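You operate a simulated robot arm through the tools that you are given. There is no shell and no other tool. Be economical: measure what you need, move in short steps, check, and stop when the job is done.

The job below is to be done with a simulated robot arm. You get a single attempt, and the scene is never put back.

JOB
Fetch the grey staple cassette and stand it on the finishing bench shelf. Put the box that says "pouches" from the island table top on the corner by the order sign and the box labelled "ink pads" on the corner by the divider tray. Take the purple riser block on the grey work mat and put it away on the low board of the side desk. Fetch the yellow sponge and set it on the board of the print stand. Put the purple booklet on the island table top away on the finishing bench top. Any order will do. Set down upright: grey staple cassette, purple booklet.

The check looks at the end state, three seconds after you hand in, the way a careful person would. Anything else that was tipped, shoved, dropped, spilled or broken makes it a failure.

ROBOT AND FRAMES
A 7-joint arm with a fingered hand on a trunk, on a base that drives. Base frame: it is fixed to the floor where the robot stands at the start and does not move with it; the origin is under the middle of the robot, x ahead of it, y to its left, z up. Units: m, degrees, N and s.
Its first joint turns from -166.0 to 166.0 degrees. Places, roughly: blue supply box, orange supply box, teal supply bo [0.75, -0.25, 1]; board of the print stand [4.9, 2.2, 0.4]; corner by the divider tray (29x18 cm) [2.18, -0.12, 0.86]; corner by the order sign (29x18 cm) [1.58, -0.18, 0.86]; finishing bench shelf (282x14 cm) [1.48, 1.84, 0.22]; finishing bench top [1.5, 1.9, 0.9]; grey staple cassette (3x4x10 cm) [0.8, -0.2, 0.9]; low board of the side desk (120x20 cm) [3.68, 2.02, 0.44]; purple booklet [3.5, 0, 1]; purple riser block (5x11x4 cm) [3.1, 0.4, 0.9]; yellow sponge (9x6x5 cm) [3.2, 0, 0.9]. Payload 3.7 kg.
The TCP is the grasp point between the finger pads, 0.025 m short of the fingertips. In the tool frame z runs along the fingers and y along their closing line. The gripper opens to 0.088 m. The gripper's body begins 0.029 m behind the TCP. The gripper is a hand of 5 fingers: y runs from the thumb to the fingers, the wrist lies at [-0.013, -0.106, -0.174] in the tool frame.
Orientation is told as [roll, pitch, yaw] about the base's x, y, z axes, in that order, counted from this pose: with the fingers straight down and the wrist toward the robot, the tool's x, y and z point along [0, 1, 0], [1, 0, 0] and [0, 0, -1] of the base frame.

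CONTROLS
- The arm moves only by the tool apply_moves. Its argument "commands" is a list of rows, each an object (a shift or turn left out is 0) with "xyz": the shift along the base's x, y, z in cm, a list of three; "rot": the turn, a rotation vector about the base's x, y, z in degrees, a list of three. In form: [{"xyz": [dx, dy, dz], "rot": [wx, wy, wz]}, ...]. A call has 1 to 20 rows; each row shifts and turns the commanded pose from where the row before left it. A row lasts 0.2 s, in which the tool goes at most 0.05 m and 8.6 degrees; a call with a longer step from one row to the next is refused whole. Where a pose cannot be reached the arm comes as near as it can. A force on the tool above 40 N (or 10 N above the force at the start of the call, whichever is more), or a blocked arm, ends the call early, and 0.2 s more pass. In this call time passes only in rows, and 0.2 s behind the last. The reply holds the time, the measured pose of the TCP, the force on the tool along the base axes, the opening and the grip force, in the units named above and with some noise, with the torque about the TCP (base axes, N m) and any sound that the robot's microphone picked up.
- Cameras (640 x 400 px; columns grow to the right, rows downward): "scene" is now at [0.1686, 0.1631, 1.3067]; the picture's right is [-0.68, -0.74, 0.00], its down [-0.30, 0.27, -0.92] and it looks along [0.68, -0.62, -0.40] (base axes); focal length 292 px, centre (320, 200). "wrist" rides on the gripper at [0.059, -0.079, -0.105] in the tool frame; the picture's right is [-0.73, 0.32, -0.61], its down [-0.62, -0.68, 0.38] and it looks along [-0.29, 0.66, 0.70] (tool axes); focal length 234 px, centre (320, 200). There is no depth. A picture from a camera that has moved, and an enlarged one, comes with that camera's place and axes in the base frame and with its lens.
- camera(camera): a new picture of that camera. The clock stands still meanwhile.
- steer(legs): drives the robot by 1 to 6 legs, each [ahead, left, turn to the left] in m, m and degrees, along the robot's own axes; the way and the turn of a leg run together, so that a leg with both is an arc; at most 1.5 m and 180 degrees a leg. The arm and the cameras ride along, it lands a little off, and it stops where it bumps. It gives what a move gives.
- curl_fingers(index, middle, ring, little, thumb_bend, thumb_turn): sets how far each is bent, from 0 (flat) to 1 (curled in); at 0.3 the hand is open as for a grip, at 0.7 the pads meet at the TCP. One left out holds its place. A second passes; each finger stops where it meets its share of the squeeze, and holds until it gets a number again. It is the only way to open and close the hand. It gives what a move gives, with no picture; readings hold the bend of each and the force on index, middle, ring, little, thumb and palm. thumb_turn goes from beside the hand (0) to across from the fingers (1), as for a grip.
- head_to(pan, tilt): turns the head with the scene camera to pan (to the left, within 120 degrees either way) and tilt (down, from -29 to 69), counted from straight ahead of the robot. It gives what a move gives.
- close_up(camera, box): a new picture of the part [left, top, right, bottom] of that camera's present view, enlarged. The clock stands still meanwhile.
- close_job(): hands the job in; it is judged then, once.

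Go step by step. Nothing tells you exact positions but the pictures and the camera data: compare them with the known pose of the tool, close in by small moves and look again before you grip or let go. The budget is 186 turns and 144 pictures, counting those below and the enlarged ones. Unless the task says otherwise, let go and move clear before handing in, and close with one line.

The tools are called after "Call:" by a JSON object that holds its "method" and its "body". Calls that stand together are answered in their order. apply_moves: Moves the arm, as the interface text tells. Its arguments: {"type":"object","properties":{"commands":{"type":"array"}},"required":["commands"]} The other tools are called the same way: curl_fingers (index, middle, ring, little, thumb_bend, thumb_turn) moves the fingers one by one; steer (legs) drives the base; head_to (pan, tilt) turns the head that bears the scene camera; camera (camera) takes a picture; close_up (camera, box) takes an enlarged picture of a part of a camera's view; close_job () hands the job in.

At the start:

```text
t: 0.0
position: [0.6586, -0.4193, 1.1723]
ee_rot: [0.0, 0.0, 0.0]
force: [0.6, 0.8, 0.1]
torque: [-0.03, 0.01, -0.02]
finger_gap: 0.0875
grasp_force: 0.1
shape: jaw
bend: [0.3, 0.3, 0.3, 0.3, 0.3, 0.98]
finger forces: [0.0, 0.0, 0.0, 0.0, 0.0, 0.0]
robot x, y, heading: [0.0006, -0.0011, -0.0]
head pan, tilt: [-42.5, 23.6]
```

scene: 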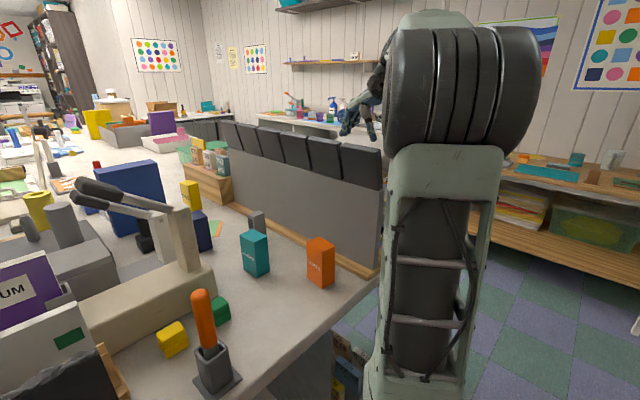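
wrist: 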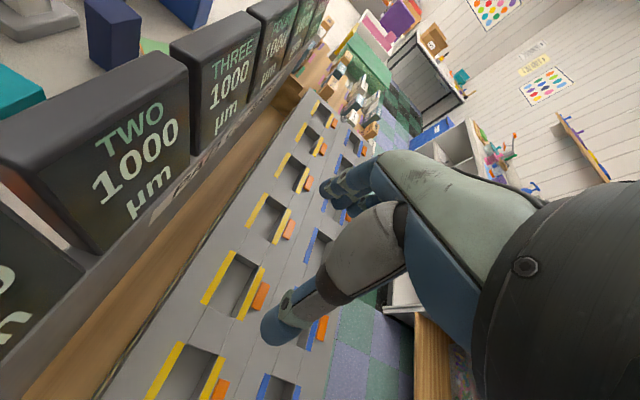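

I see the island table with teal, orange and blue boxes near its right edge and a small grey piece behind them, probably the staple cassette. I'll look closer and look around first.

Call:
{"method": "close_up", "body": {"camera": "scene", "box": [160, 160, 360, 300]}}

Call:
{"method": "head_to", "body": {"pan": 0, "tilt": 25}}

Call:
{"method": "camera", "body": {"camera": "scene"}}

```text
2.86 times, centred on (260, 230) of scene
camera zoom: at [0.1686, 0.1631, 1.3067], right [-0.68, -0.74, 0.0], down [-0.3, 0.27, -0.92], along [0.68, -0.62, -0.4], focal length 833 px, centre (491, 114)
```

zoom: 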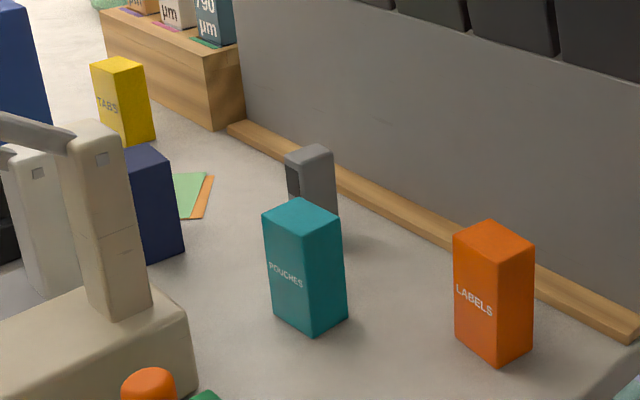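

```text
t: 1.1
position: [0.6587, -0.4196, 1.1725]
ee_rot: [0.0, 0.0, 0.0]
force: [-0.2, -1.2, -1.3]
torque: [0.01, 0.01, 0.01]
finger_gap: 0.0876
grasp_force: 0.0
shape: jaw
bend: [0.3, 0.3, 0.3, 0.3, 0.3, 0.98]
finger forces: [0.0, 0.1, 0.0, 0.0, 0.0, 0.0]
robot x, y, heading: [0.0041, 0.0001, 0.0]
head pan, tilt: [0.0, 25.0]
```

```text
140 pictures are left
camera scene: at [0.1926, 0.2256, 1.3045], right [0.0, -1.0, 0.0], down [-0.42, 0.0, -0.91], along [0.91, 0.0, -0.42], focal length 292 px, centre (320, 200)
```

scene: 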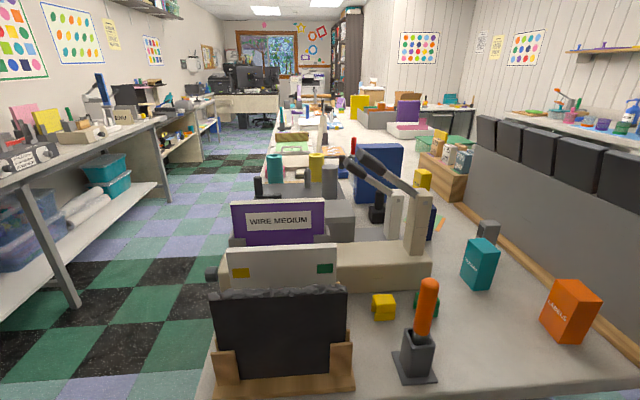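

The teal POUCHES box is near (0.70,-0.12) and the cassette is just behind it near (0.78,-0.17). I'll bring the hand over the boxes at its safe height and look with the wrist camera, and also view the left side.

Call:
{"method": "apply_moves", "body": {"commands": [{"xyz": [-1, 4.5, 0]}, {"xyz": [-1, 4.5, 0]}, {"xyz": [-1, 4.5, 0]}, {"xyz": [-1, 4.5, 0]}, {"xyz": [-1, 4.5, 0]}, {"xyz": [-1, 4.5, 0]}, {"xyz": [0, 3, 0]}]}}

Call:
{"method": "camera", "body": {"camera": "wrist"}}

Call:
{"method": "close_up", "body": {"camera": "scene", "box": [200, 40, 520, 240]}}

Call:
{"method": "head_to", "body": {"pan": 50, "tilt": 22}}

Call:
{"method": "camera", "body": {"camera": "scene"}}

```text
t: 1.9
position: [0.6291, -0.2992, 1.173]
ee_rot: [-0.8, -0.4, -1.3]
force: [8.4, -24.6, 6.1]
torque: [-0.24, -0.18, -0.32]
finger_gap: 0.084
grasp_force: 0.1
shape: jaw
bend: [0.27, 0.29, 0.3, 0.3, 0.33, 1.0]
finger forces: [20.8, 0.0, 0.0, 0.1, 10.5, 0.0]
robot x, y, heading: [0.0011, 0.0007, -0.3]
head pan, tilt: [0.0, 25.0]
stopped in row 4: the force on the tool passed its limit at 72 N (the readings are from after the stop); the commanded pose is now the measured one
```

```text
139 pictures are left
camera wrist: at [0.5509, -0.2382, 1.2776], right [0.3, -0.73, 0.62], down [-0.69, -0.61, -0.38], along [0.66, -0.31, -0.69], focal length 234 px, centre (320, 200)
```

wrist: 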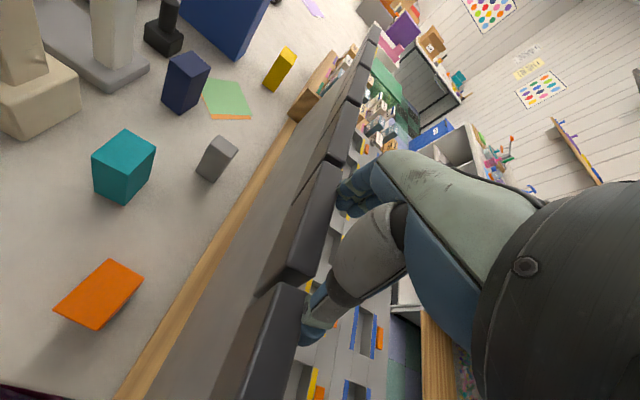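

```text
2.00 times, centred on (360, 140) of scene
camera zoom: at [0.1932, 0.2238, 1.3046], right [0.0, -1.0, 0.0], down [-0.42, 0.0, -0.91], along [0.91, 0.0, -0.42], focal length 583 px, centre (240, 320)
```

zoom: 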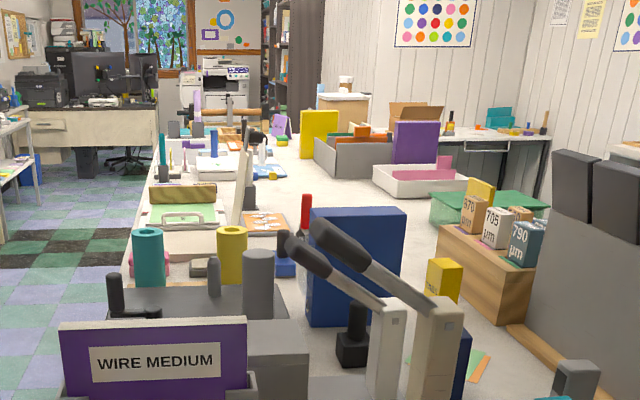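

```text
t: 3.1
position: [0.6284, -0.2986, 1.1732]
ee_rot: [-0.5, -0.5, -1.1]
force: [4.9, -39.1, 16.9]
torque: [-0.34, -0.43, -0.99]
finger_gap: 0.0839
grasp_force: 0.0
shape: jaw
bend: [0.26, 0.29, 0.3, 0.3, 0.32, 1.0]
finger forces: [37.3, 0.1, 0.0, 0.0, 11.7, 0.0]
robot x, y, heading: [-0.0013, -0.0015, -0.0]
head pan, tilt: [50.0, 22.0]
```

```text
137 pictures are left
camera scene: at [0.1603, 0.2946, 1.3097], right [0.76, -0.64, 0.0], down [-0.24, -0.29, -0.93], along [0.6, 0.71, -0.37], focal length 292 px, centre (320, 200)
```

scene: 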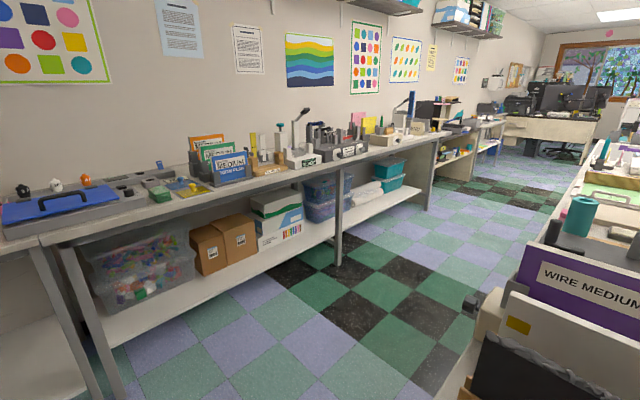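

The fingers touched the divider's black tabs, so they're taller than I assumed. I'll back off to -y, rise 15 cm, then cross over.

Call:
{"method": "apply_moves", "body": {"commands": [{"xyz": [0, -3, 0]}, {"xyz": [0, 0, 4]}, {"xyz": [0, 0, 4]}, {"xyz": [0, 0, 4]}]}}

Call:
{"method": "head_to", "body": {"pan": -45, "tilt": 25}}

Call:
{"method": "camera", "body": {"camera": "scene"}}

Call:
{"method": "camera", "body": {"camera": "wrist"}}

```text
t: 4.1
position: [0.6277, -0.3237, 1.2937]
ee_rot: [-0.5, -0.3, -1.0]
force: [-0.5, -0.3, -1.0]
torque: [0.02, -0.02, 0.01]
finger_gap: 0.0881
grasp_force: 0.0
shape: jaw
bend: [0.3, 0.3, 0.3, 0.3, 0.3, 0.98]
finger forces: [0.1, 0.0, 0.1, 0.1, 0.0, 0.1]
robot x, y, heading: [0.001, -0.0, -0.1]
head pan, tilt: [50.0, 22.0]
```

```text
t: 5.8
position: [0.629, -0.3231, 1.292]
ee_rot: [-0.5, -0.3, -1.0]
force: [0.6, -0.4, 0.4]
torque: [0.01, 0.02, 0.0]
finger_gap: 0.0879
grasp_force: 0.1
shape: jaw
bend: [0.3, 0.3, 0.3, 0.3, 0.3, 0.98]
finger forces: [0.0, 0.1, 0.0, 0.0, 0.1, 0.0]
robot x, y, heading: [0.0007, -0.0005, 0.3]
head pan, tilt: [-45.0, 25.0]
```

```text
136 pictures are left
camera scene: at [0.1659, 0.1601, 1.3045], right [-0.71, -0.71, 0.0], down [-0.3, 0.3, -0.91], along [0.64, -0.64, -0.42], focal length 292 px, centre (320, 200)
```

scene: 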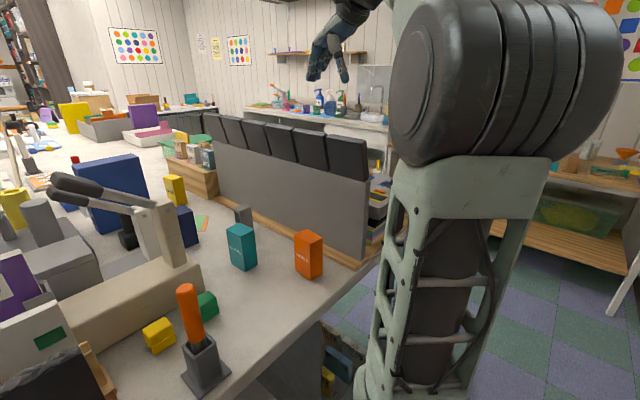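

```text
135 pictures are left
camera wrist: at [0.5501, -0.2629, 1.3975], right [0.31, -0.73, 0.62], down [-0.69, -0.62, -0.38], along [0.65, -0.31, -0.69], focal length 234 px, centre (320, 200)
```

wrist: 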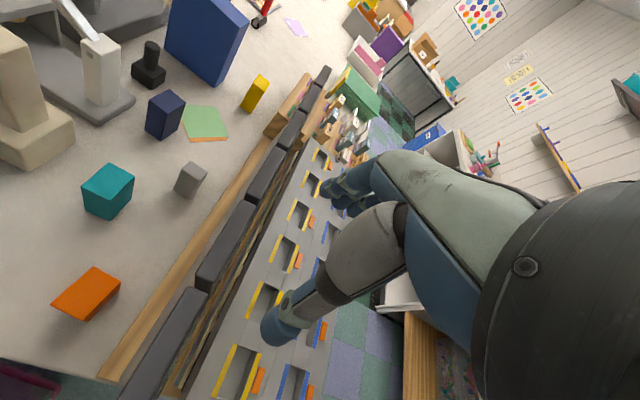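

The divider stands unmoved. Now I'll cross over the table at this height to sit above the pouches box.

Call:
{"method": "apply_moves", "body": {"commands": [{"xyz": [0, 4.5, 0]}, {"xyz": [0, 4.5, 0]}, {"xyz": [0, 4.5, 0]}, {"xyz": [0, 4.5, 0]}, {"xyz": [0, 4, -2]}, {"xyz": [0, 0, -4]}, {"xyz": [0, 0, -4]}]}}

Call:
{"method": "camera", "body": {"camera": "wrist"}}

Call:
{"method": "camera", "body": {"camera": "scene"}}

```text
t: 7.4
position: [0.6296, -0.1057, 1.1886]
ee_rot: [-0.6, -0.3, -1.0]
force: [-0.3, 0.3, 0.3]
torque: [-0.01, -0.01, 0.01]
finger_gap: 0.0877
grasp_force: 0.1
shape: jaw
bend: [0.3, 0.3, 0.3, 0.3, 0.3, 0.98]
finger forces: [0.0, 0.0, 0.0, 0.1, 0.0, 0.0]
robot x, y, heading: [0.0012, -0.0002, -0.1]
head pan, tilt: [-45.0, 25.0]
```

```text
134 pictures are left
camera wrist: at [0.5514, -0.0448, 1.2938], right [0.31, -0.73, 0.62], down [-0.69, -0.62, -0.38], along [0.66, -0.31, -0.69], focal length 234 px, centre (320, 200)
```

wrist: 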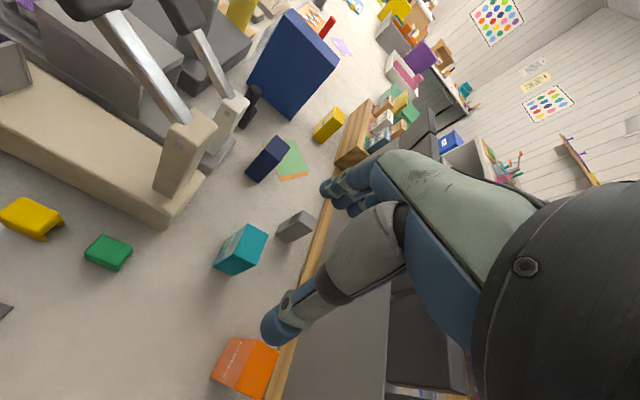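

```text
133 pictures are left
camera scene: at [0.1658, 0.1601, 1.3045], right [-0.71, -0.71, 0.0], down [-0.3, 0.3, -0.91], along [0.64, -0.64, -0.42], focal length 292 px, centre (320, 200)
```

scene: 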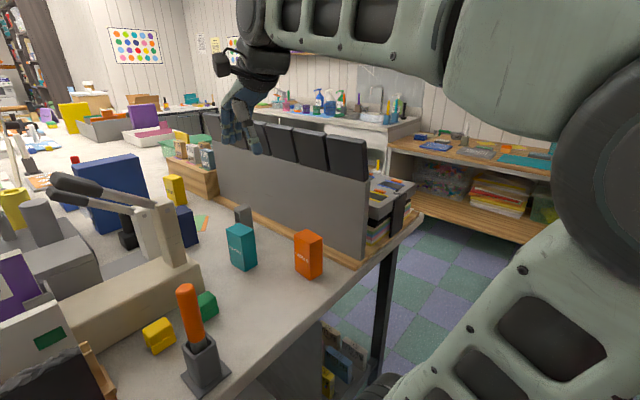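

Call:
{"method": "close_up", "body": {"camera": "wrist", "box": [190, 170, 350, 290]}}

Call:
{"method": "close_up", "body": {"camera": "scene", "box": [200, 190, 340, 290]}}

```text
3.33 times, centred on (270, 230) of wrist
camera zoom: at [0.5514, -0.0448, 1.2938], right [0.31, -0.73, 0.62], down [-0.69, -0.62, -0.38], along [0.66, -0.31, -0.69], focal length 781 px, centre (487, 100)
```

zoom: 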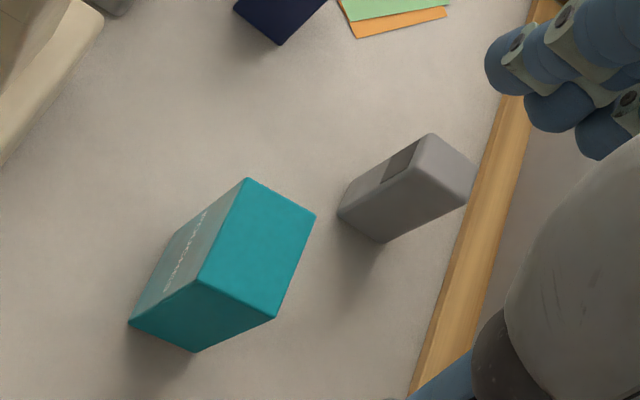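

```text
4.00 times, centred on (270, 240) of scene
camera zoom: at [0.1658, 0.1601, 1.3045], right [-0.71, -0.71, 0.0], down [-0.3, 0.3, -0.91], along [0.64, -0.64, -0.42], focal length 1166 px, centre (520, 40)
```

zoom: 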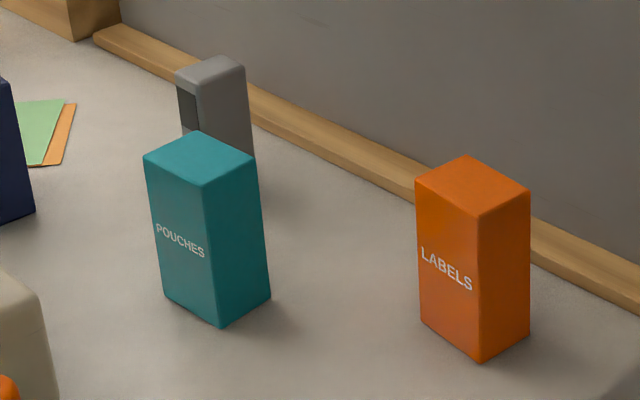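

The POUCHES box is about 5.2 (x) × 3.8 (y) cm, centred near (0.709,-0.121), top at about 0.96, turned about 6°. I'll line the hand up above it.

Call:
{"method": "apply_moves", "body": {"commands": [{"xyz": [4, -0.7, -4], "rot": [0, 0, 3.5]}, {"xyz": [4, -0.7, -4], "rot": [0, 0, 3.5]}, {"xyz": [0, 0, -4]}, {"xyz": [0, 0, -3]}]}}

Call:
{"method": "close_up", "body": {"camera": "wrist", "box": [160, 100, 480, 400]}}

Call:
{"method": "close_up", "body": {"camera": "scene", "box": [160, 120, 340, 290]}}

```text
refused: row 1 steps farther than a row can; nothing moved
```

```text
1.33 times, centred on (320, 250) of wrist
camera zoom: at [0.5514, -0.0448, 1.2938], right [0.31, -0.73, 0.62], down [-0.69, -0.62, -0.38], along [0.66, -0.31, -0.69], focal length 312 px, centre (320, 133)
```

zoom: 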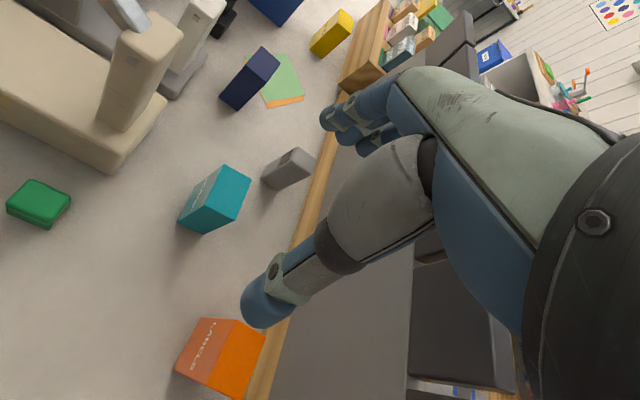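

```text
2.35 times, centred on (250, 205) of scene
camera zoom: at [0.1658, 0.1601, 1.3045], right [-0.71, -0.71, 0.0], down [-0.3, 0.3, -0.91], along [0.64, -0.64, -0.42], focal length 686 px, centre (485, 188)
```

zoom: 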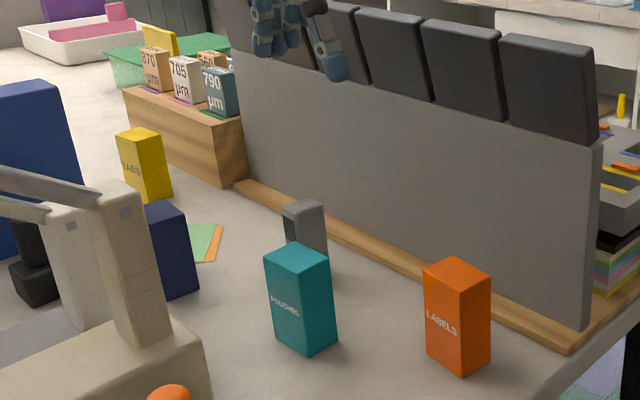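

The row was too long; I'll use smaller rows.

Call:
{"method": "apply_moves", "body": {"commands": [{"xyz": [4, -0.7, -2], "rot": [0, 0, 3.5]}, {"xyz": [4, -0.7, -2], "rot": [0, 0, 3.5]}, {"xyz": [0, 0, -4]}, {"xyz": [0, 0, -4]}, {"xyz": [0, 0, -4]}]}}

Call:
{"method": "close_up", "body": {"camera": "wrist", "box": [160, 100, 480, 400]}}

Call:
{"method": "close_up", "body": {"camera": "scene", "box": [160, 120, 340, 290]}}

```text
t: 8.6
position: [0.7093, -0.1193, 1.0343]
ee_rot: [-0.6, -0.2, 6.1]
force: [-0.2, 0.2, -0.8]
torque: [0.04, -0.02, -0.02]
finger_gap: 0.0878
grasp_force: 0.0
shape: jaw
bend: [0.3, 0.3, 0.3, 0.3, 0.3, 0.98]
finger forces: [0.0, 0.1, 0.0, 0.0, 0.1, 0.0]
robot x, y, heading: [0.0012, 0.0, -0.1]
head pan, tilt: [-45.0, 25.0]
```

```text
1.33 times, centred on (320, 250) of wrist
camera zoom: at [0.6238, -0.0683, 1.1392], right [0.39, -0.68, 0.62], down [-0.61, -0.69, -0.38], along [0.69, -0.23, -0.69], focal length 312 px, centre (320, 133)
```

zoom: 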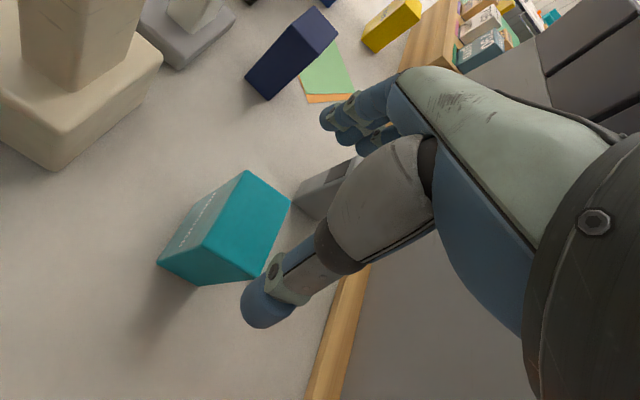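

```text
2.35 times, centred on (250, 205) of scene
camera zoom: at [0.1658, 0.1601, 1.3045], right [-0.71, -0.71, 0.0], down [-0.3, 0.3, -0.91], along [0.64, -0.64, -0.42], focal length 686 px, centre (485, 188)
```

zoom: 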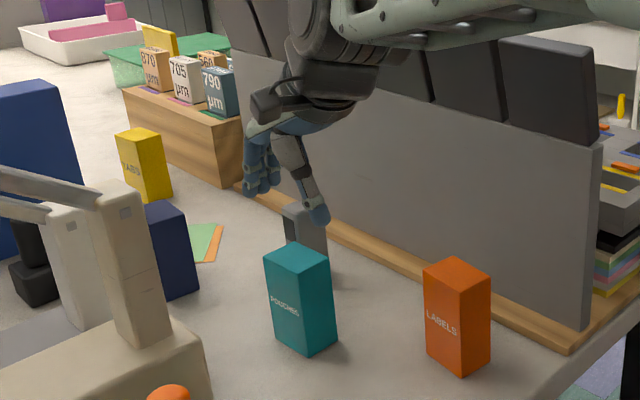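

The hand is centred over the box within about 0.4 cm. I'll go straight down to z≈0.94 with a small correction.

Call:
{"method": "apply_moves", "body": {"commands": [{"xyz": [-0.3, -0.2, -3.5]}, {"xyz": [0, 0, -3.5]}, {"xyz": [0, 0, -2.6]}]}}

Call:
{"method": "close_up", "body": {"camera": "scene", "box": [160, 120, 340, 290]}}

```text
t: 9.4
position: [0.7003, -0.1202, 0.9383]
ee_rot: [-0.7, -0.3, 5.9]
force: [1.4, -0.2, 0.4]
torque: [-0.02, 0.0, -0.01]
finger_gap: 0.088
grasp_force: 0.1
shape: jaw
bend: [0.3, 0.3, 0.3, 0.3, 0.3, 0.98]
finger forces: [0.5, 0.0, 0.1, 0.0, 0.0, 0.1]
robot x, y, heading: [0.0023, -0.0003, 0.0]
head pan, tilt: [-45.0, 25.0]
```

```text
2.35 times, centred on (250, 205) of scene
camera zoom: at [0.1658, 0.1601, 1.3045], right [-0.71, -0.71, 0.0], down [-0.3, 0.3, -0.91], along [0.64, -0.64, -0.42], focal length 686 px, centre (485, 188)
```

zoom: 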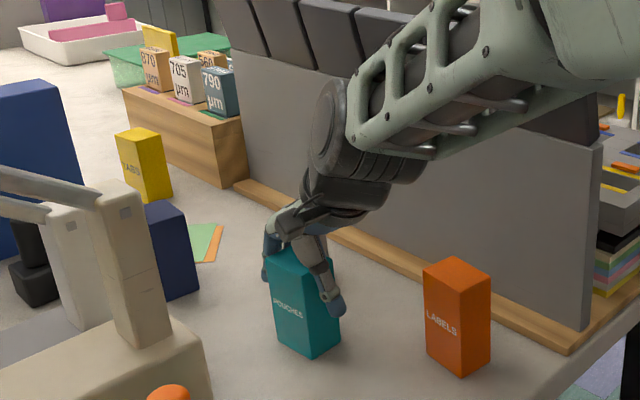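

Call:
{"method": "close_up", "body": {"camera": "wrist", "box": [160, 100, 480, 400]}}

```text
1.33 times, centred on (320, 250) of wrist
camera zoom: at [0.6163, -0.0703, 1.0436], right [0.39, -0.68, 0.62], down [-0.61, -0.7, -0.38], along [0.69, -0.23, -0.69], focal length 312 px, centre (320, 133)
```

zoom: 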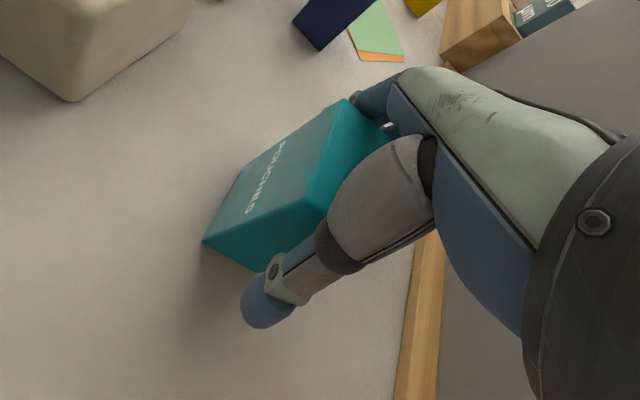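

The box is between thumb and fingers; I'll close gently.

Call:
{"method": "curl_fingers", "body": {"index": 0.6, "middle": 0.6, "ring": 0.6, "little": 0.6, "thumb_bend": 0.6}}

Call:
{"method": "close_up", "body": {"camera": "scene", "box": [160, 120, 340, 290]}}

```text
t: 10.4
position: [0.7014, -0.1215, 0.9379]
ee_rot: [-0.5, -0.3, 6.1]
force: [2.8, 0.0, 3.9]
torque: [0.0, -0.26, 0.01]
finger_gap: 0.0512
grasp_force: 24.2
shape: fingers
bend: [0.42, 0.5, 0.6, 0.6, 0.53, 0.97]
finger forces: [17.9, 7.1, 0.0, 0.0, 23.8, 0.0]
robot x, y, heading: [-0.0023, 0.0019, -0.3]
head pan, tilt: [-45.0, 25.0]
```

```text
2.35 times, centred on (250, 205) of scene
camera zoom: at [0.1658, 0.1601, 1.3045], right [-0.71, -0.71, 0.0], down [-0.3, 0.3, -0.91], along [0.64, -0.64, -0.42], focal length 686 px, centre (485, 188)
```

zoom: 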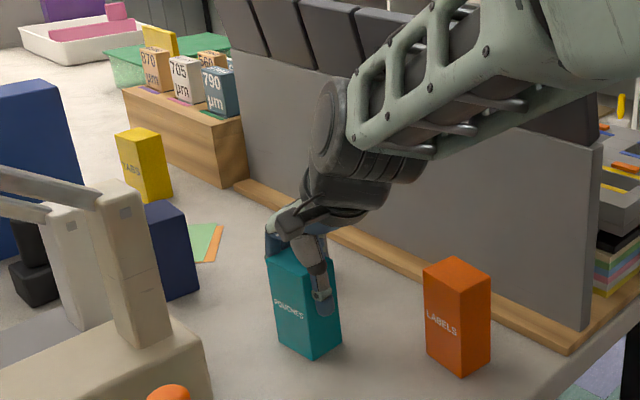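

Held at 24 N. Lift straight up.

Call:
{"method": "apply_moves", "body": {"commands": [{"xyz": [0, 0, 2]}, {"xyz": [0, 0, 4]}, {"xyz": [0, 0, 4]}, {"xyz": [0, 0, 4]}, {"xyz": [0, 0, 4]}, {"xyz": [0, 0, 4]}, {"xyz": [0, 0, 4]}]}}

Call:
{"method": "camera", "body": {"camera": "scene"}}

```text
t: 12.0
position: [0.7032, -0.1213, 1.1955]
ee_rot: [-0.6, -0.2, 6.0]
force: [0.6, -0.1, -1.1]
torque: [0.02, 0.02, 0.04]
finger_gap: 0.0513
grasp_force: 22.1
shape: fingers
bend: [0.43, 0.51, 0.6, 0.6, 0.53, 0.96]
finger forces: [15.7, 6.3, 0.1, 0.0, 23.4, 0.0]
robot x, y, heading: [0.0014, -0.0008, -0.1]
head pan, tilt: [-45.0, 25.0]
```

```text
123 pictures are left
camera scene: at [0.166, 0.1601, 1.3044], right [-0.71, -0.71, 0.0], down [-0.3, 0.3, -0.91], along [0.64, -0.64, -0.42], focal length 292 px, centre (320, 200)
```

scene: 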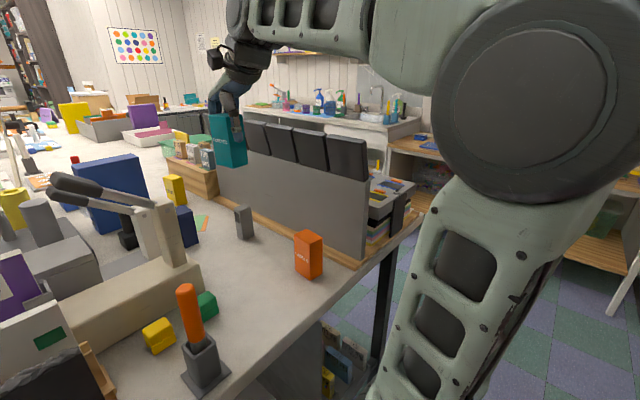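

The box is up cleanly and the cassette stays standing. I'll retract the arm over the clear area before driving.

Call:
{"method": "apply_moves", "body": {"commands": [{"xyz": [-4.5, 1, 0]}, {"xyz": [-4.5, 1, 0]}, {"xyz": [-4.5, 1, 0]}, {"xyz": [-4.5, 1, 0]}, {"xyz": [-4.5, 1, 0]}, {"xyz": [-3, 1, 0]}]}}

Call:
{"method": "head_to", "body": {"pan": 60, "tilt": 60}}

Call:
{"method": "camera", "body": {"camera": "scene"}}

```text
t: 13.4
position: [0.4503, -0.0626, 1.1969]
ee_rot: [-0.6, -0.2, 6.1]
force: [-0.1, 0.4, -0.6]
torque: [0.02, -0.01, -0.03]
finger_gap: 0.0511
grasp_force: 22.9
shape: fingers
bend: [0.43, 0.51, 0.6, 0.6, 0.53, 0.96]
finger forces: [15.6, 6.2, 0.0, 0.1, 23.5, 0.0]
robot x, y, heading: [0.0023, -0.0006, -0.0]
head pan, tilt: [-45.0, 25.0]
```

```text
t: 15.2
position: [0.4518, -0.0631, 1.1975]
ee_rot: [-0.5, -0.3, 6.0]
force: [-0.9, -0.5, -1.3]
torque: [-0.02, 0.0, 0.0]
finger_gap: 0.0511
grasp_force: 23.0
shape: fingers
bend: [0.43, 0.51, 0.6, 0.6, 0.53, 0.96]
finger forces: [15.6, 6.3, 0.0, 0.1, 23.5, 0.0]
robot x, y, heading: [0.0004, 0.0007, 0.1]
head pan, tilt: [60.0, 60.0]
```

```text
122 pictures are left
camera scene: at [0.1342, 0.283, 1.2544], right [0.87, -0.5, 0.0], down [-0.43, -0.75, -0.5], along [0.25, 0.43, -0.87], focal length 292 px, centre (320, 200)
```

scene: 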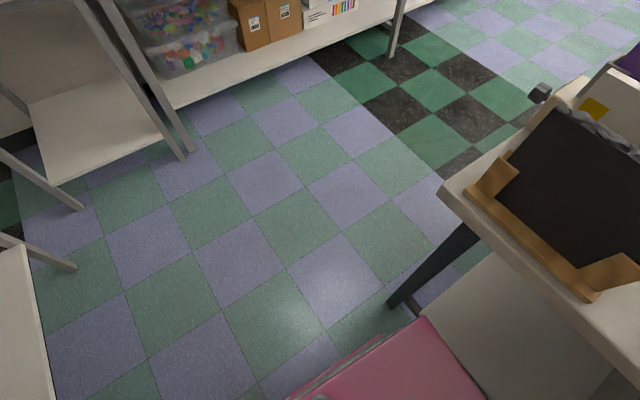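

The aisle between the island (edge y≈0.40) and the finishing bench (legs at y≈1.5) is clear. I'll back off, strafe left, drive ahead and turn to face the island.

Call:
{"method": "steer", "body": {"legs": [[-0.2, 0, 0], [0, 0.82, 0], [1.0, 0, 0], [0.75, 0, 0], [0, 0, -90]]}}

Call:
{"method": "head_to", "body": {"pan": 0, "tilt": 35}}

Call:
{"method": "camera", "body": {"camera": "scene"}}

```text
t: 16.6
position: [0.3361, -0.0595, 1.1967]
ee_rot: [-0.5, -0.1, 6.1]
force: [-0.6, 0.1, -0.1]
torque: [0.0, 0.01, -0.01]
finger_gap: 0.0514
grasp_force: 22.4
shape: fingers
bend: [0.43, 0.51, 0.6, 0.6, 0.53, 0.96]
finger forces: [15.6, 6.1, 0.0, 0.0, 23.8, 0.0]
robot x, y, heading: [-0.1157, 0.0012, -0.2]
head pan, tilt: [60.0, 60.0]
stopped in leg 1: the robot was blocked; the commanded pose is now the measured one
```

```text
t: 17.9
position: [0.3378, -0.061, 1.1959]
ee_rot: [-0.5, -0.1, 6.0]
force: [0.6, -0.3, -0.4]
torque: [-0.03, -0.02, 0.0]
finger_gap: 0.0515
grasp_force: 22.7
shape: fingers
bend: [0.43, 0.51, 0.6, 0.6, 0.53, 0.96]
finger forces: [15.7, 6.1, 0.0, 0.0, 23.7, 0.0]
robot x, y, heading: [-0.1166, 0.0021, 0.0]
head pan, tilt: [0.0, 35.0]
```

```text
121 pictures are left
camera scene: at [0.0737, 0.2257, 1.2887], right [0.0, -1.0, 0.0], down [-0.57, 0.0, -0.82], along [0.82, 0.0, -0.57], focal length 292 px, centre (320, 200)
```

scene: 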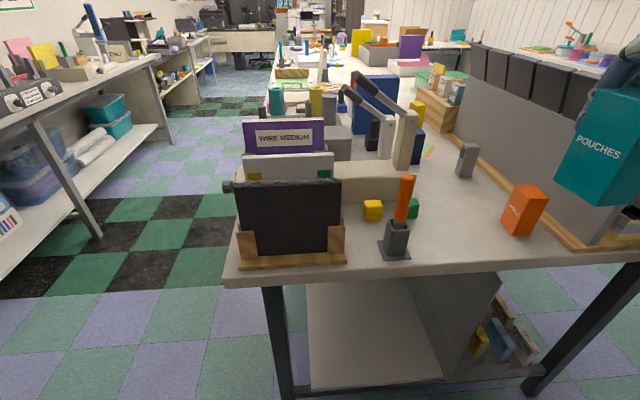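

Something behind blocked the robot after 12 cm. Let me look back before going on.

Call:
{"method": "steer", "body": {"legs": [[0.03, 0, 0]]}}

Call:
{"method": "head_to", "body": {"pan": 120, "tilt": 45}}

Call:
{"method": "camera", "body": {"camera": "scene"}}

Call:
{"method": "head_to", "body": {"pan": -120, "tilt": 45}}

Call:
{"method": "camera", "body": {"camera": "scene"}}

```text
t: 18.7
position: [0.3665, -0.0615, 1.1969]
ee_rot: [-0.5, 0.0, 6.0]
force: [0.4, 0.1, -1.6]
torque: [0.0, -0.02, 0.01]
finger_gap: 0.0512
grasp_force: 22.3
shape: fingers
bend: [0.43, 0.51, 0.6, 0.6, 0.53, 0.96]
finger forces: [15.6, 6.2, 0.0, 0.0, 23.6, 0.1]
robot x, y, heading: [-0.0826, 0.0017, -0.2]
head pan, tilt: [0.0, 35.0]
```

```text
t: 20.7
position: [0.3662, -0.0612, 1.1969]
ee_rot: [-0.5, -0.1, 6.0]
force: [1.1, -0.3, -1.0]
torque: [-0.01, 0.0, 0.0]
finger_gap: 0.0512
grasp_force: 22.8
shape: fingers
bend: [0.43, 0.51, 0.6, 0.6, 0.53, 0.96]
finger forces: [15.6, 6.2, 0.0, 0.1, 23.6, 0.0]
robot x, y, heading: [-0.0849, 0.0031, -0.4]
head pan, tilt: [120.0, 45.0]
```

```text
120 pictures are left
camera scene: at [-0.0251, 0.2962, 1.2739], right [0.87, 0.5, 0.0], down [0.35, -0.61, -0.71], along [-0.35, 0.61, -0.71], focal length 292 px, centre (320, 200)
```

scene: 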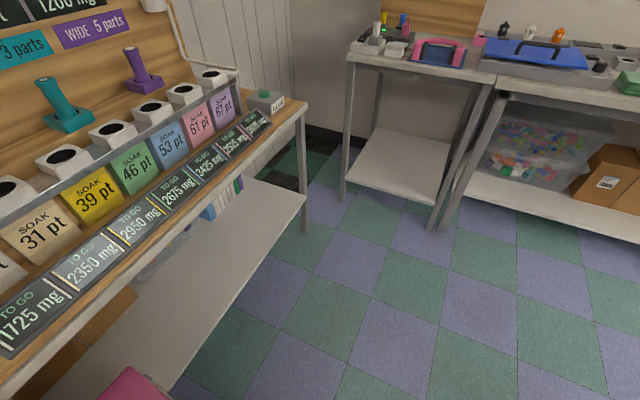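

```text
t: 24.1
position: [0.3662, -0.0615, 1.1965]
ee_rot: [-0.5, -0.1, 6.0]
force: [0.2, -0.2, -0.6]
torque: [-0.01, 0.0, -0.02]
finger_gap: 0.0511
grasp_force: 22.6
shape: fingers
bend: [0.43, 0.51, 0.6, 0.6, 0.53, 0.96]
finger forces: [15.6, 6.1, 0.0, 0.0, 23.5, 0.0]
robot x, y, heading: [-0.0877, -0.0017, 0.1]
head pan, tilt: [-120.0, 45.0]
```

```text
119 pictures are left
camera scene: at [-0.0253, 0.1553, 1.2739], right [-0.87, 0.5, 0.0], down [0.35, 0.61, -0.71], along [-0.35, -0.61, -0.71], focal length 292 px, centre (320, 200)
```

scene: 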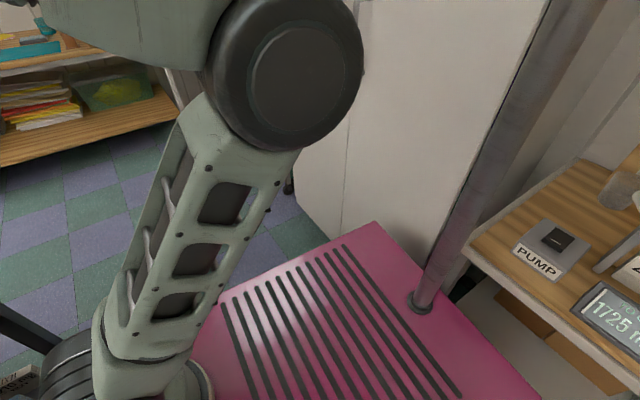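

That was only the counter behind; nothing moved. The base is long (about ±0.45) and narrow, so I'll keep heading 0, strafe into the aisle and drive ahead.

Call:
{"method": "steer", "body": {"legs": [[0, 0.8, 0], [0.8, 0, 0], [0.8, 0, 0]]}}

Call:
{"method": "head_to", "body": {"pan": -75, "tilt": 35}}

Call:
{"method": "camera", "body": {"camera": "scene"}}

```text
t: 36.1
position: [1.9548, 0.7138, 1.1956]
ee_rot: [-0.5, -0.2, 5.1]
force: [0.1, -0.2, -1.3]
torque: [-0.02, -0.02, 0.02]
finger_gap: 0.0516
grasp_force: 22.5
shape: fingers
bend: [0.43, 0.51, 0.6, 0.6, 0.53, 0.96]
finger forces: [15.6, 6.2, 0.1, 0.0, 23.5, 0.0]
robot x, y, heading: [1.5063, 0.781, -0.9]
head pan, tilt: [-120.0, 45.0]
```

```text
t: 37.2
position: [1.9548, 0.712, 1.1959]
ee_rot: [-0.3, -0.2, 5.2]
force: [0.3, 0.4, -1.9]
torque: [-0.03, -0.02, 0.02]
finger_gap: 0.0511
grasp_force: 22.5
shape: fingers
bend: [0.43, 0.51, 0.6, 0.6, 0.53, 0.96]
finger forces: [15.6, 6.2, 0.1, 0.1, 23.6, 0.1]
robot x, y, heading: [1.5007, 0.7822, -0.9]
head pan, tilt: [-75.0, 35.0]
```

```text
118 pictures are left
camera scene: at [1.6295, 0.9199, 1.2887], right [-0.97, -0.24, 0.0], down [-0.14, 0.56, -0.82], along [0.2, -0.79, -0.57], focal length 292 px, centre (320, 200)
```

scene: 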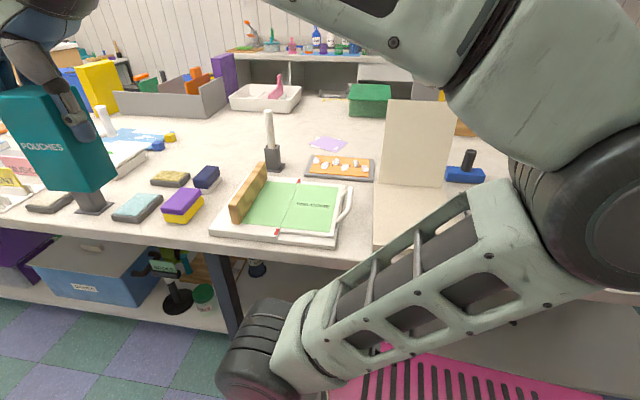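

I'm in the aisle. A tall cream panel near (1.55,0.20) hides the order-sign corner, so I'll drive half a metre on and look past it.

Call:
{"method": "steer", "body": {"legs": [[0.5, -0.05, 1]]}}

Call:
{"method": "head_to", "body": {"pan": -115, "tilt": 30}}

Call:
{"method": "camera", "body": {"camera": "scene"}}

Call:
{"method": "head_to", "body": {"pan": -70, "tilt": 30}}

Call:
{"method": "camera", "body": {"camera": "scene"}}

```text
t: 40.2
position: [2.4578, 0.6822, 1.1972]
ee_rot: [-0.5, -0.2, 4.6]
force: [1.0, -0.1, -2.0]
torque: [0.07, 0.01, -0.01]
finger_gap: 0.0511
grasp_force: 22.2
shape: fingers
bend: [0.43, 0.52, 0.6, 0.6, 0.53, 0.96]
finger forces: [15.3, 6.0, 0.0, 0.0, 22.9, 0.1]
robot x, y, heading: [2.0121, 0.7542, -1.6]
head pan, tilt: [-75.0, 35.0]
```

```text
t: 41.3
position: [2.4591, 0.6809, 1.1966]
ee_rot: [-0.5, -0.1, 4.6]
force: [0.8, 0.2, -1.4]
torque: [-0.03, 0.01, 0.02]
finger_gap: 0.0511
grasp_force: 22.1
shape: fingers
bend: [0.43, 0.52, 0.6, 0.6, 0.53, 0.96]
finger forces: [15.4, 6.0, 0.0, 0.0, 22.9, 0.0]
robot x, y, heading: [2.0103, 0.7553, -1.5]
head pan, tilt: [-115.0, 30.0]
```

```text
117 pictures are left
camera scene: at [2.0756, 0.897, 1.2965], right [-0.9, 0.45, 0.0], down [0.22, 0.45, -0.87], along [-0.39, -0.78, -0.5], focal length 292 px, centre (320, 200)
```

scene: 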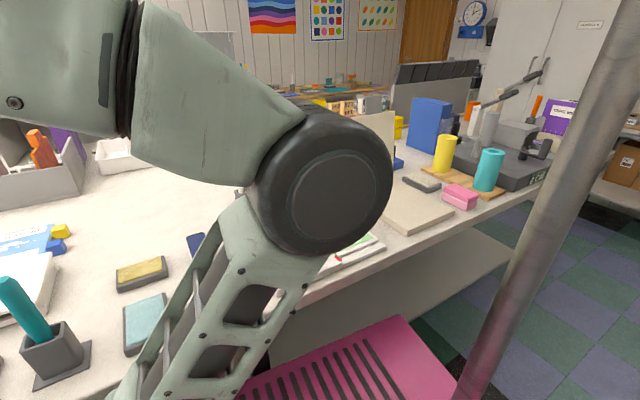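

```text
t: 42.4
position: [2.4592, 0.6813, 1.1968]
ee_rot: [-0.6, -0.1, 4.7]
force: [-0.4, 0.7, -1.2]
torque: [0.01, -0.01, -0.02]
finger_gap: 0.0512
grasp_force: 22.3
shape: fingers
bend: [0.43, 0.52, 0.6, 0.6, 0.53, 0.96]
finger forces: [15.3, 6.0, 0.0, 0.0, 23.0, 0.0]
robot x, y, heading: [2.0072, 0.7557, -1.5]
head pan, tilt: [-70.0, 30.0]
```

```text
116 pictures are left
camera scene: at [2.1445, 0.8922, 1.2965], right [-0.95, -0.32, 0.0], down [-0.16, 0.47, -0.87], along [0.27, -0.82, -0.5], focal length 292 px, centre (320, 200)
```

scene: 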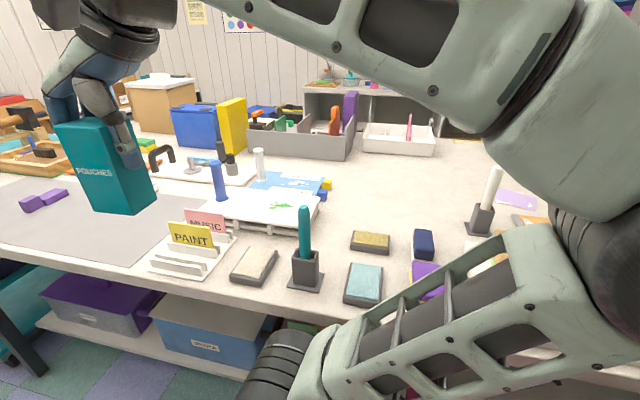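

The hand needs to swing about 110° clockwise over the island. I'll first nudge the base a little closer, straightening the heading.

Call:
{"method": "steer", "body": {"legs": [[-0.06, -0.025, 1.5]]}}

```text
t: 43.4
position: [2.4042, 0.6991, 1.1968]
ee_rot: [-0.5, -0.2, 6.9]
force: [0.7, 0.0, -1.9]
torque: [-0.04, -0.07, 0.0]
finger_gap: 0.0514
grasp_force: 21.7
shape: fingers
bend: [0.43, 0.52, 0.6, 0.6, 0.53, 0.96]
finger forces: [15.2, 6.0, 0.1, 0.1, 22.9, 0.0]
robot x, y, heading: [1.9507, 0.7516, 1.0]
head pan, tilt: [-70.0, 30.0]
```

Call:
{"method": "apply_moves", "body": {"commands": [{"xyz": [-0.62, -3.87, 0.4], "rot": [0, 0, -5.6]}, {"xyz": [-0.95, -3.8, 0.4], "rot": [0, 0, -5.6]}, {"xyz": [-1.27, -3.7, 0.4], "rot": [0, 0, -5.6]}, {"xyz": [-1.58, -3.58, 0.4], "rot": [0, 0, -5.6]}, {"xyz": [-1.88, -3.43, 0.4], "rot": [0, 0, -5.6]}, {"xyz": [-2.17, -3.26, 0.4], "rot": [0, 0, -5.6]}, {"xyz": [-2.44, -3.06, 0.4], "rot": [0, 0, -5.6]}, {"xyz": [-2.69, -2.84, 0.4], "rot": [0, 0, -5.6]}, {"xyz": [-2.93, -2.6, 0.4], "rot": [0, 0, -5.6]}, {"xyz": [-3.14, -2.34, 0.4], "rot": [0, 0, -5.6]}, {"xyz": [-3.33, -2.06, 0.4], "rot": [0, 0, -5.6]}, {"xyz": [-3.49, -1.77, 0.4], "rot": [0, 0, -5.6]}, {"xyz": [-3.63, -1.46, 0.4], "rot": [0, 0, -5.6]}, {"xyz": [-3.74, -1.14, 0.4], "rot": [0, 0, -5.6]}, {"xyz": [-3.83, -0.82, 0.4], "rot": [0, 0, -5.6]}, {"xyz": [-3.88, -0.49, 0.4], "rot": [0, 0, -5.6]}, {"xyz": [-3.91, -0.15, 0.4], "rot": [0, 0, -5.6]}, {"xyz": [-3.91, 0.18, 0.4], "rot": [0, 0, -5.6]}, {"xyz": [-3.88, 0.52, 0.4], "rot": [0, 0, -5.6]}, {"xyz": [-3.82, 0.85, 0.4], "rot": [0, 0, -5.6]}]}}

Call:
{"method": "head_to", "body": {"pan": -95, "tilt": 35}}

Call:
{"method": "camera", "body": {"camera": "scene"}}

Call:
{"method": "camera", "body": {"camera": "wrist"}}

```text
t: 47.6
position: [1.8328, 0.3086, 1.2763]
ee_rot: [-0.5, -0.1, -105.3]
force: [0.0, -0.1, -0.9]
torque: [0.01, 0.03, 0.0]
finger_gap: 0.0507
grasp_force: 20.3
shape: fingers
bend: [0.44, 0.52, 0.6, 0.6, 0.52, 0.96]
finger forces: [14.0, 5.7, 0.0, 0.0, 21.0, 0.0]
robot x, y, heading: [1.9552, 0.749, 0.6]
head pan, tilt: [-70.0, 30.0]
```

```text
t: 48.5
position: [1.8343, 0.3093, 1.2763]
ee_rot: [-0.5, -0.1, -105.1]
force: [0.3, -0.9, -2.2]
torque: [-0.01, -0.02, 0.0]
finger_gap: 0.0509
grasp_force: 20.1
shape: fingers
bend: [0.44, 0.52, 0.6, 0.6, 0.52, 0.96]
finger forces: [14.1, 5.9, 0.0, 0.0, 21.0, 0.0]
robot x, y, heading: [1.953, 0.7529, 0.8]
head pan, tilt: [-95.0, 35.0]
```

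```text
115 pictures are left
camera scene: at [2.0421, 0.892, 1.2887], right [-1.0, 0.07, 0.0], down [0.04, 0.57, -0.82], along [-0.06, -0.82, -0.57], focal length 292 px, centre (320, 200)
```

scene: 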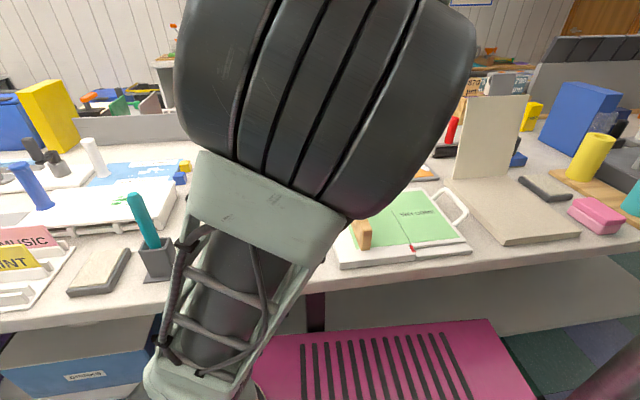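

```text
114 pictures are left
camera wrist: at [1.9122, 0.3698, 1.3815], right [-0.78, -0.12, 0.61], down [-0.43, 0.82, -0.38], along [-0.46, -0.56, -0.69], focal length 234 px, centre (320, 200)
```

wrist: 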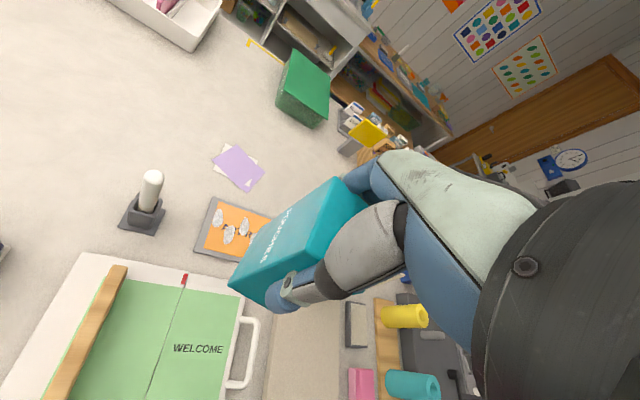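

The wrist view shows the table well: an orange tray at (1.78,0.16), purple paper at (1.83,-0.02). I'll extend toward the order-sign corner, staying high, and look again.

Call:
{"method": "apply_moves", "body": {"commands": [{"xyz": [-1.5, -4.5, 0]}, {"xyz": [-1.5, -4.5, 0]}, {"xyz": [-1.5, -4.5, 0]}, {"xyz": [-1.5, -4.5, 0]}, {"xyz": [-1.5, -4.5, 0]}, {"xyz": [-1.5, -4.5, 0]}, {"xyz": [-1.5, -4.5, 0]}]}}

Call:
{"method": "camera", "body": {"camera": "wrist"}}

Call:
{"method": "camera", "body": {"camera": "scene"}}

```text
t: 50.1
position: [1.7796, 0.073, 1.2307]
ee_rot: [-0.6, 0.0, -105.1]
force: [-0.5, -0.1, -1.6]
torque: [-0.01, -0.01, 0.03]
finger_gap: 0.0504
grasp_force: 21.0
shape: fingers
bend: [0.44, 0.52, 0.6, 0.6, 0.52, 0.96]
finger forces: [14.1, 5.8, 0.3, 0.1, 21.4, 0.0]
out of reach, approached as far as the arm can: row 5, 6, 7
robot x, y, heading: [1.9527, 0.7564, 0.9]
head pan, tilt: [-95.0, 35.0]
```

```text
113 pictures are left
camera wrist: at [1.8566, 0.1345, 1.3369], right [-0.78, -0.12, 0.61], down [-0.43, 0.82, -0.38], along [-0.46, -0.56, -0.69], focal length 234 px, centre (320, 200)
```

wrist: 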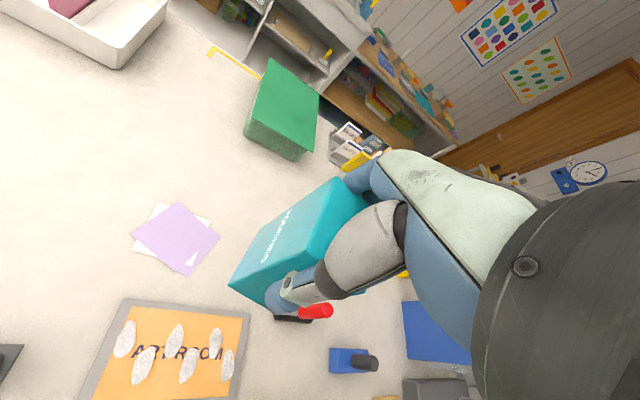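

```text
112 pictures are left
camera scene: at [2.042, 0.8918, 1.2887], right [-1.0, 0.07, 0.0], down [0.04, 0.57, -0.82], along [-0.06, -0.82, -0.57], focal length 292 px, centre (320, 200)
```

scene: 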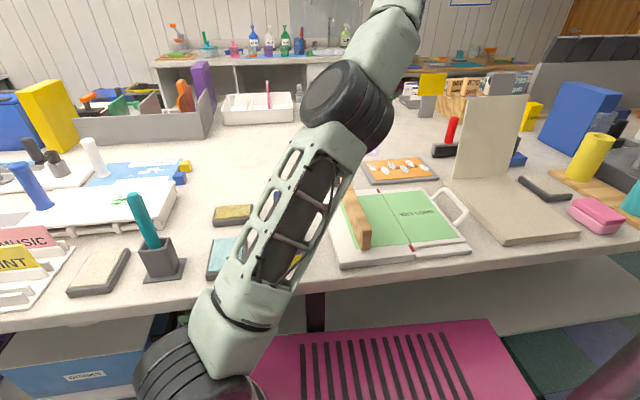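

The arm's reach shrinks at height, so I'll extend while lowering. The area past the purple paper looks free; the yellow-topped sign sits behind near (1.47,-0.35).

Call:
{"method": "apply_moves", "body": {"commands": [{"xyz": [-0.8, -1.4, -3.6]}, {"xyz": [-0.8, -1.4, -3.6]}, {"xyz": [-0.8, -1.4, -3.6]}, {"xyz": [-0.8, -1.4, -3.6]}, {"xyz": [-0.8, -1.5, -3.6]}, {"xyz": [-2, -4, -1]}, {"xyz": [-2, -4, -1]}]}}

Call:
{"method": "camera", "body": {"camera": "wrist"}}

Call:
{"method": "camera", "body": {"camera": "scene"}}

```text
t: 51.7
position: [1.7143, -0.0463, 1.0342]
ee_rot: [-0.6, -0.2, -105.2]
force: [-0.5, -0.3, -1.9]
torque: [0.0, 0.01, 0.0]
finger_gap: 0.0508
grasp_force: 20.0
shape: fingers
bend: [0.44, 0.52, 0.6, 0.6, 0.52, 0.96]
finger forces: [13.5, 5.9, 0.4, 0.0, 20.8, 0.0]
out of reach, approached as far as the arm can: row 7
robot x, y, heading: [1.9451, 0.7499, 0.8]
head pan, tilt: [-95.0, 35.0]
```

```text
111 pictures are left
camera wrist: at [1.7919, 0.0143, 1.1384], right [-0.78, -0.12, 0.62], down [-0.43, 0.82, -0.38], along [-0.46, -0.56, -0.69], focal length 234 px, centre (320, 200)
```

wrist: 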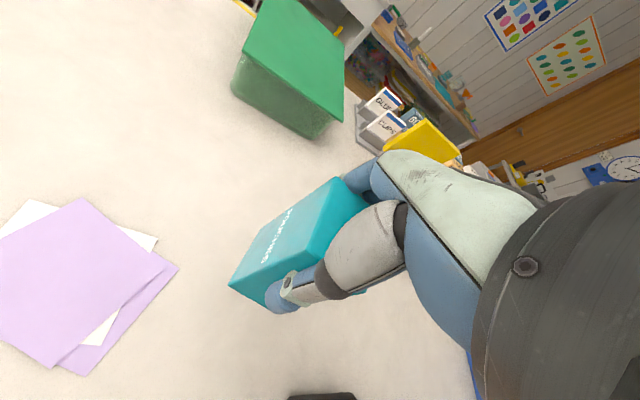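

```text
110 pictures are left
camera scene: at [2.0419, 0.8927, 1.2886], right [-1.0, 0.07, 0.0], down [0.04, 0.57, -0.82], along [-0.06, -0.82, -0.57], focal length 292 px, centre (320, 200)
```

scene: 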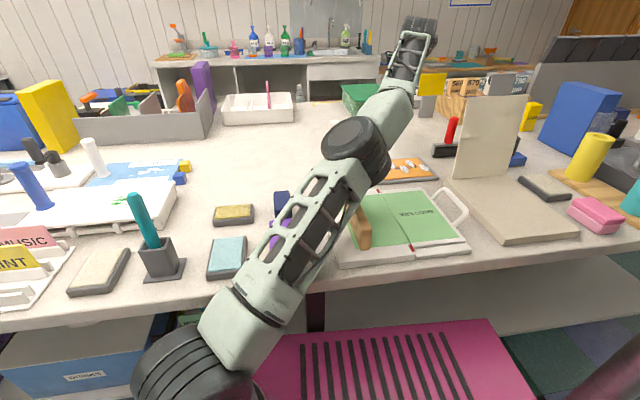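

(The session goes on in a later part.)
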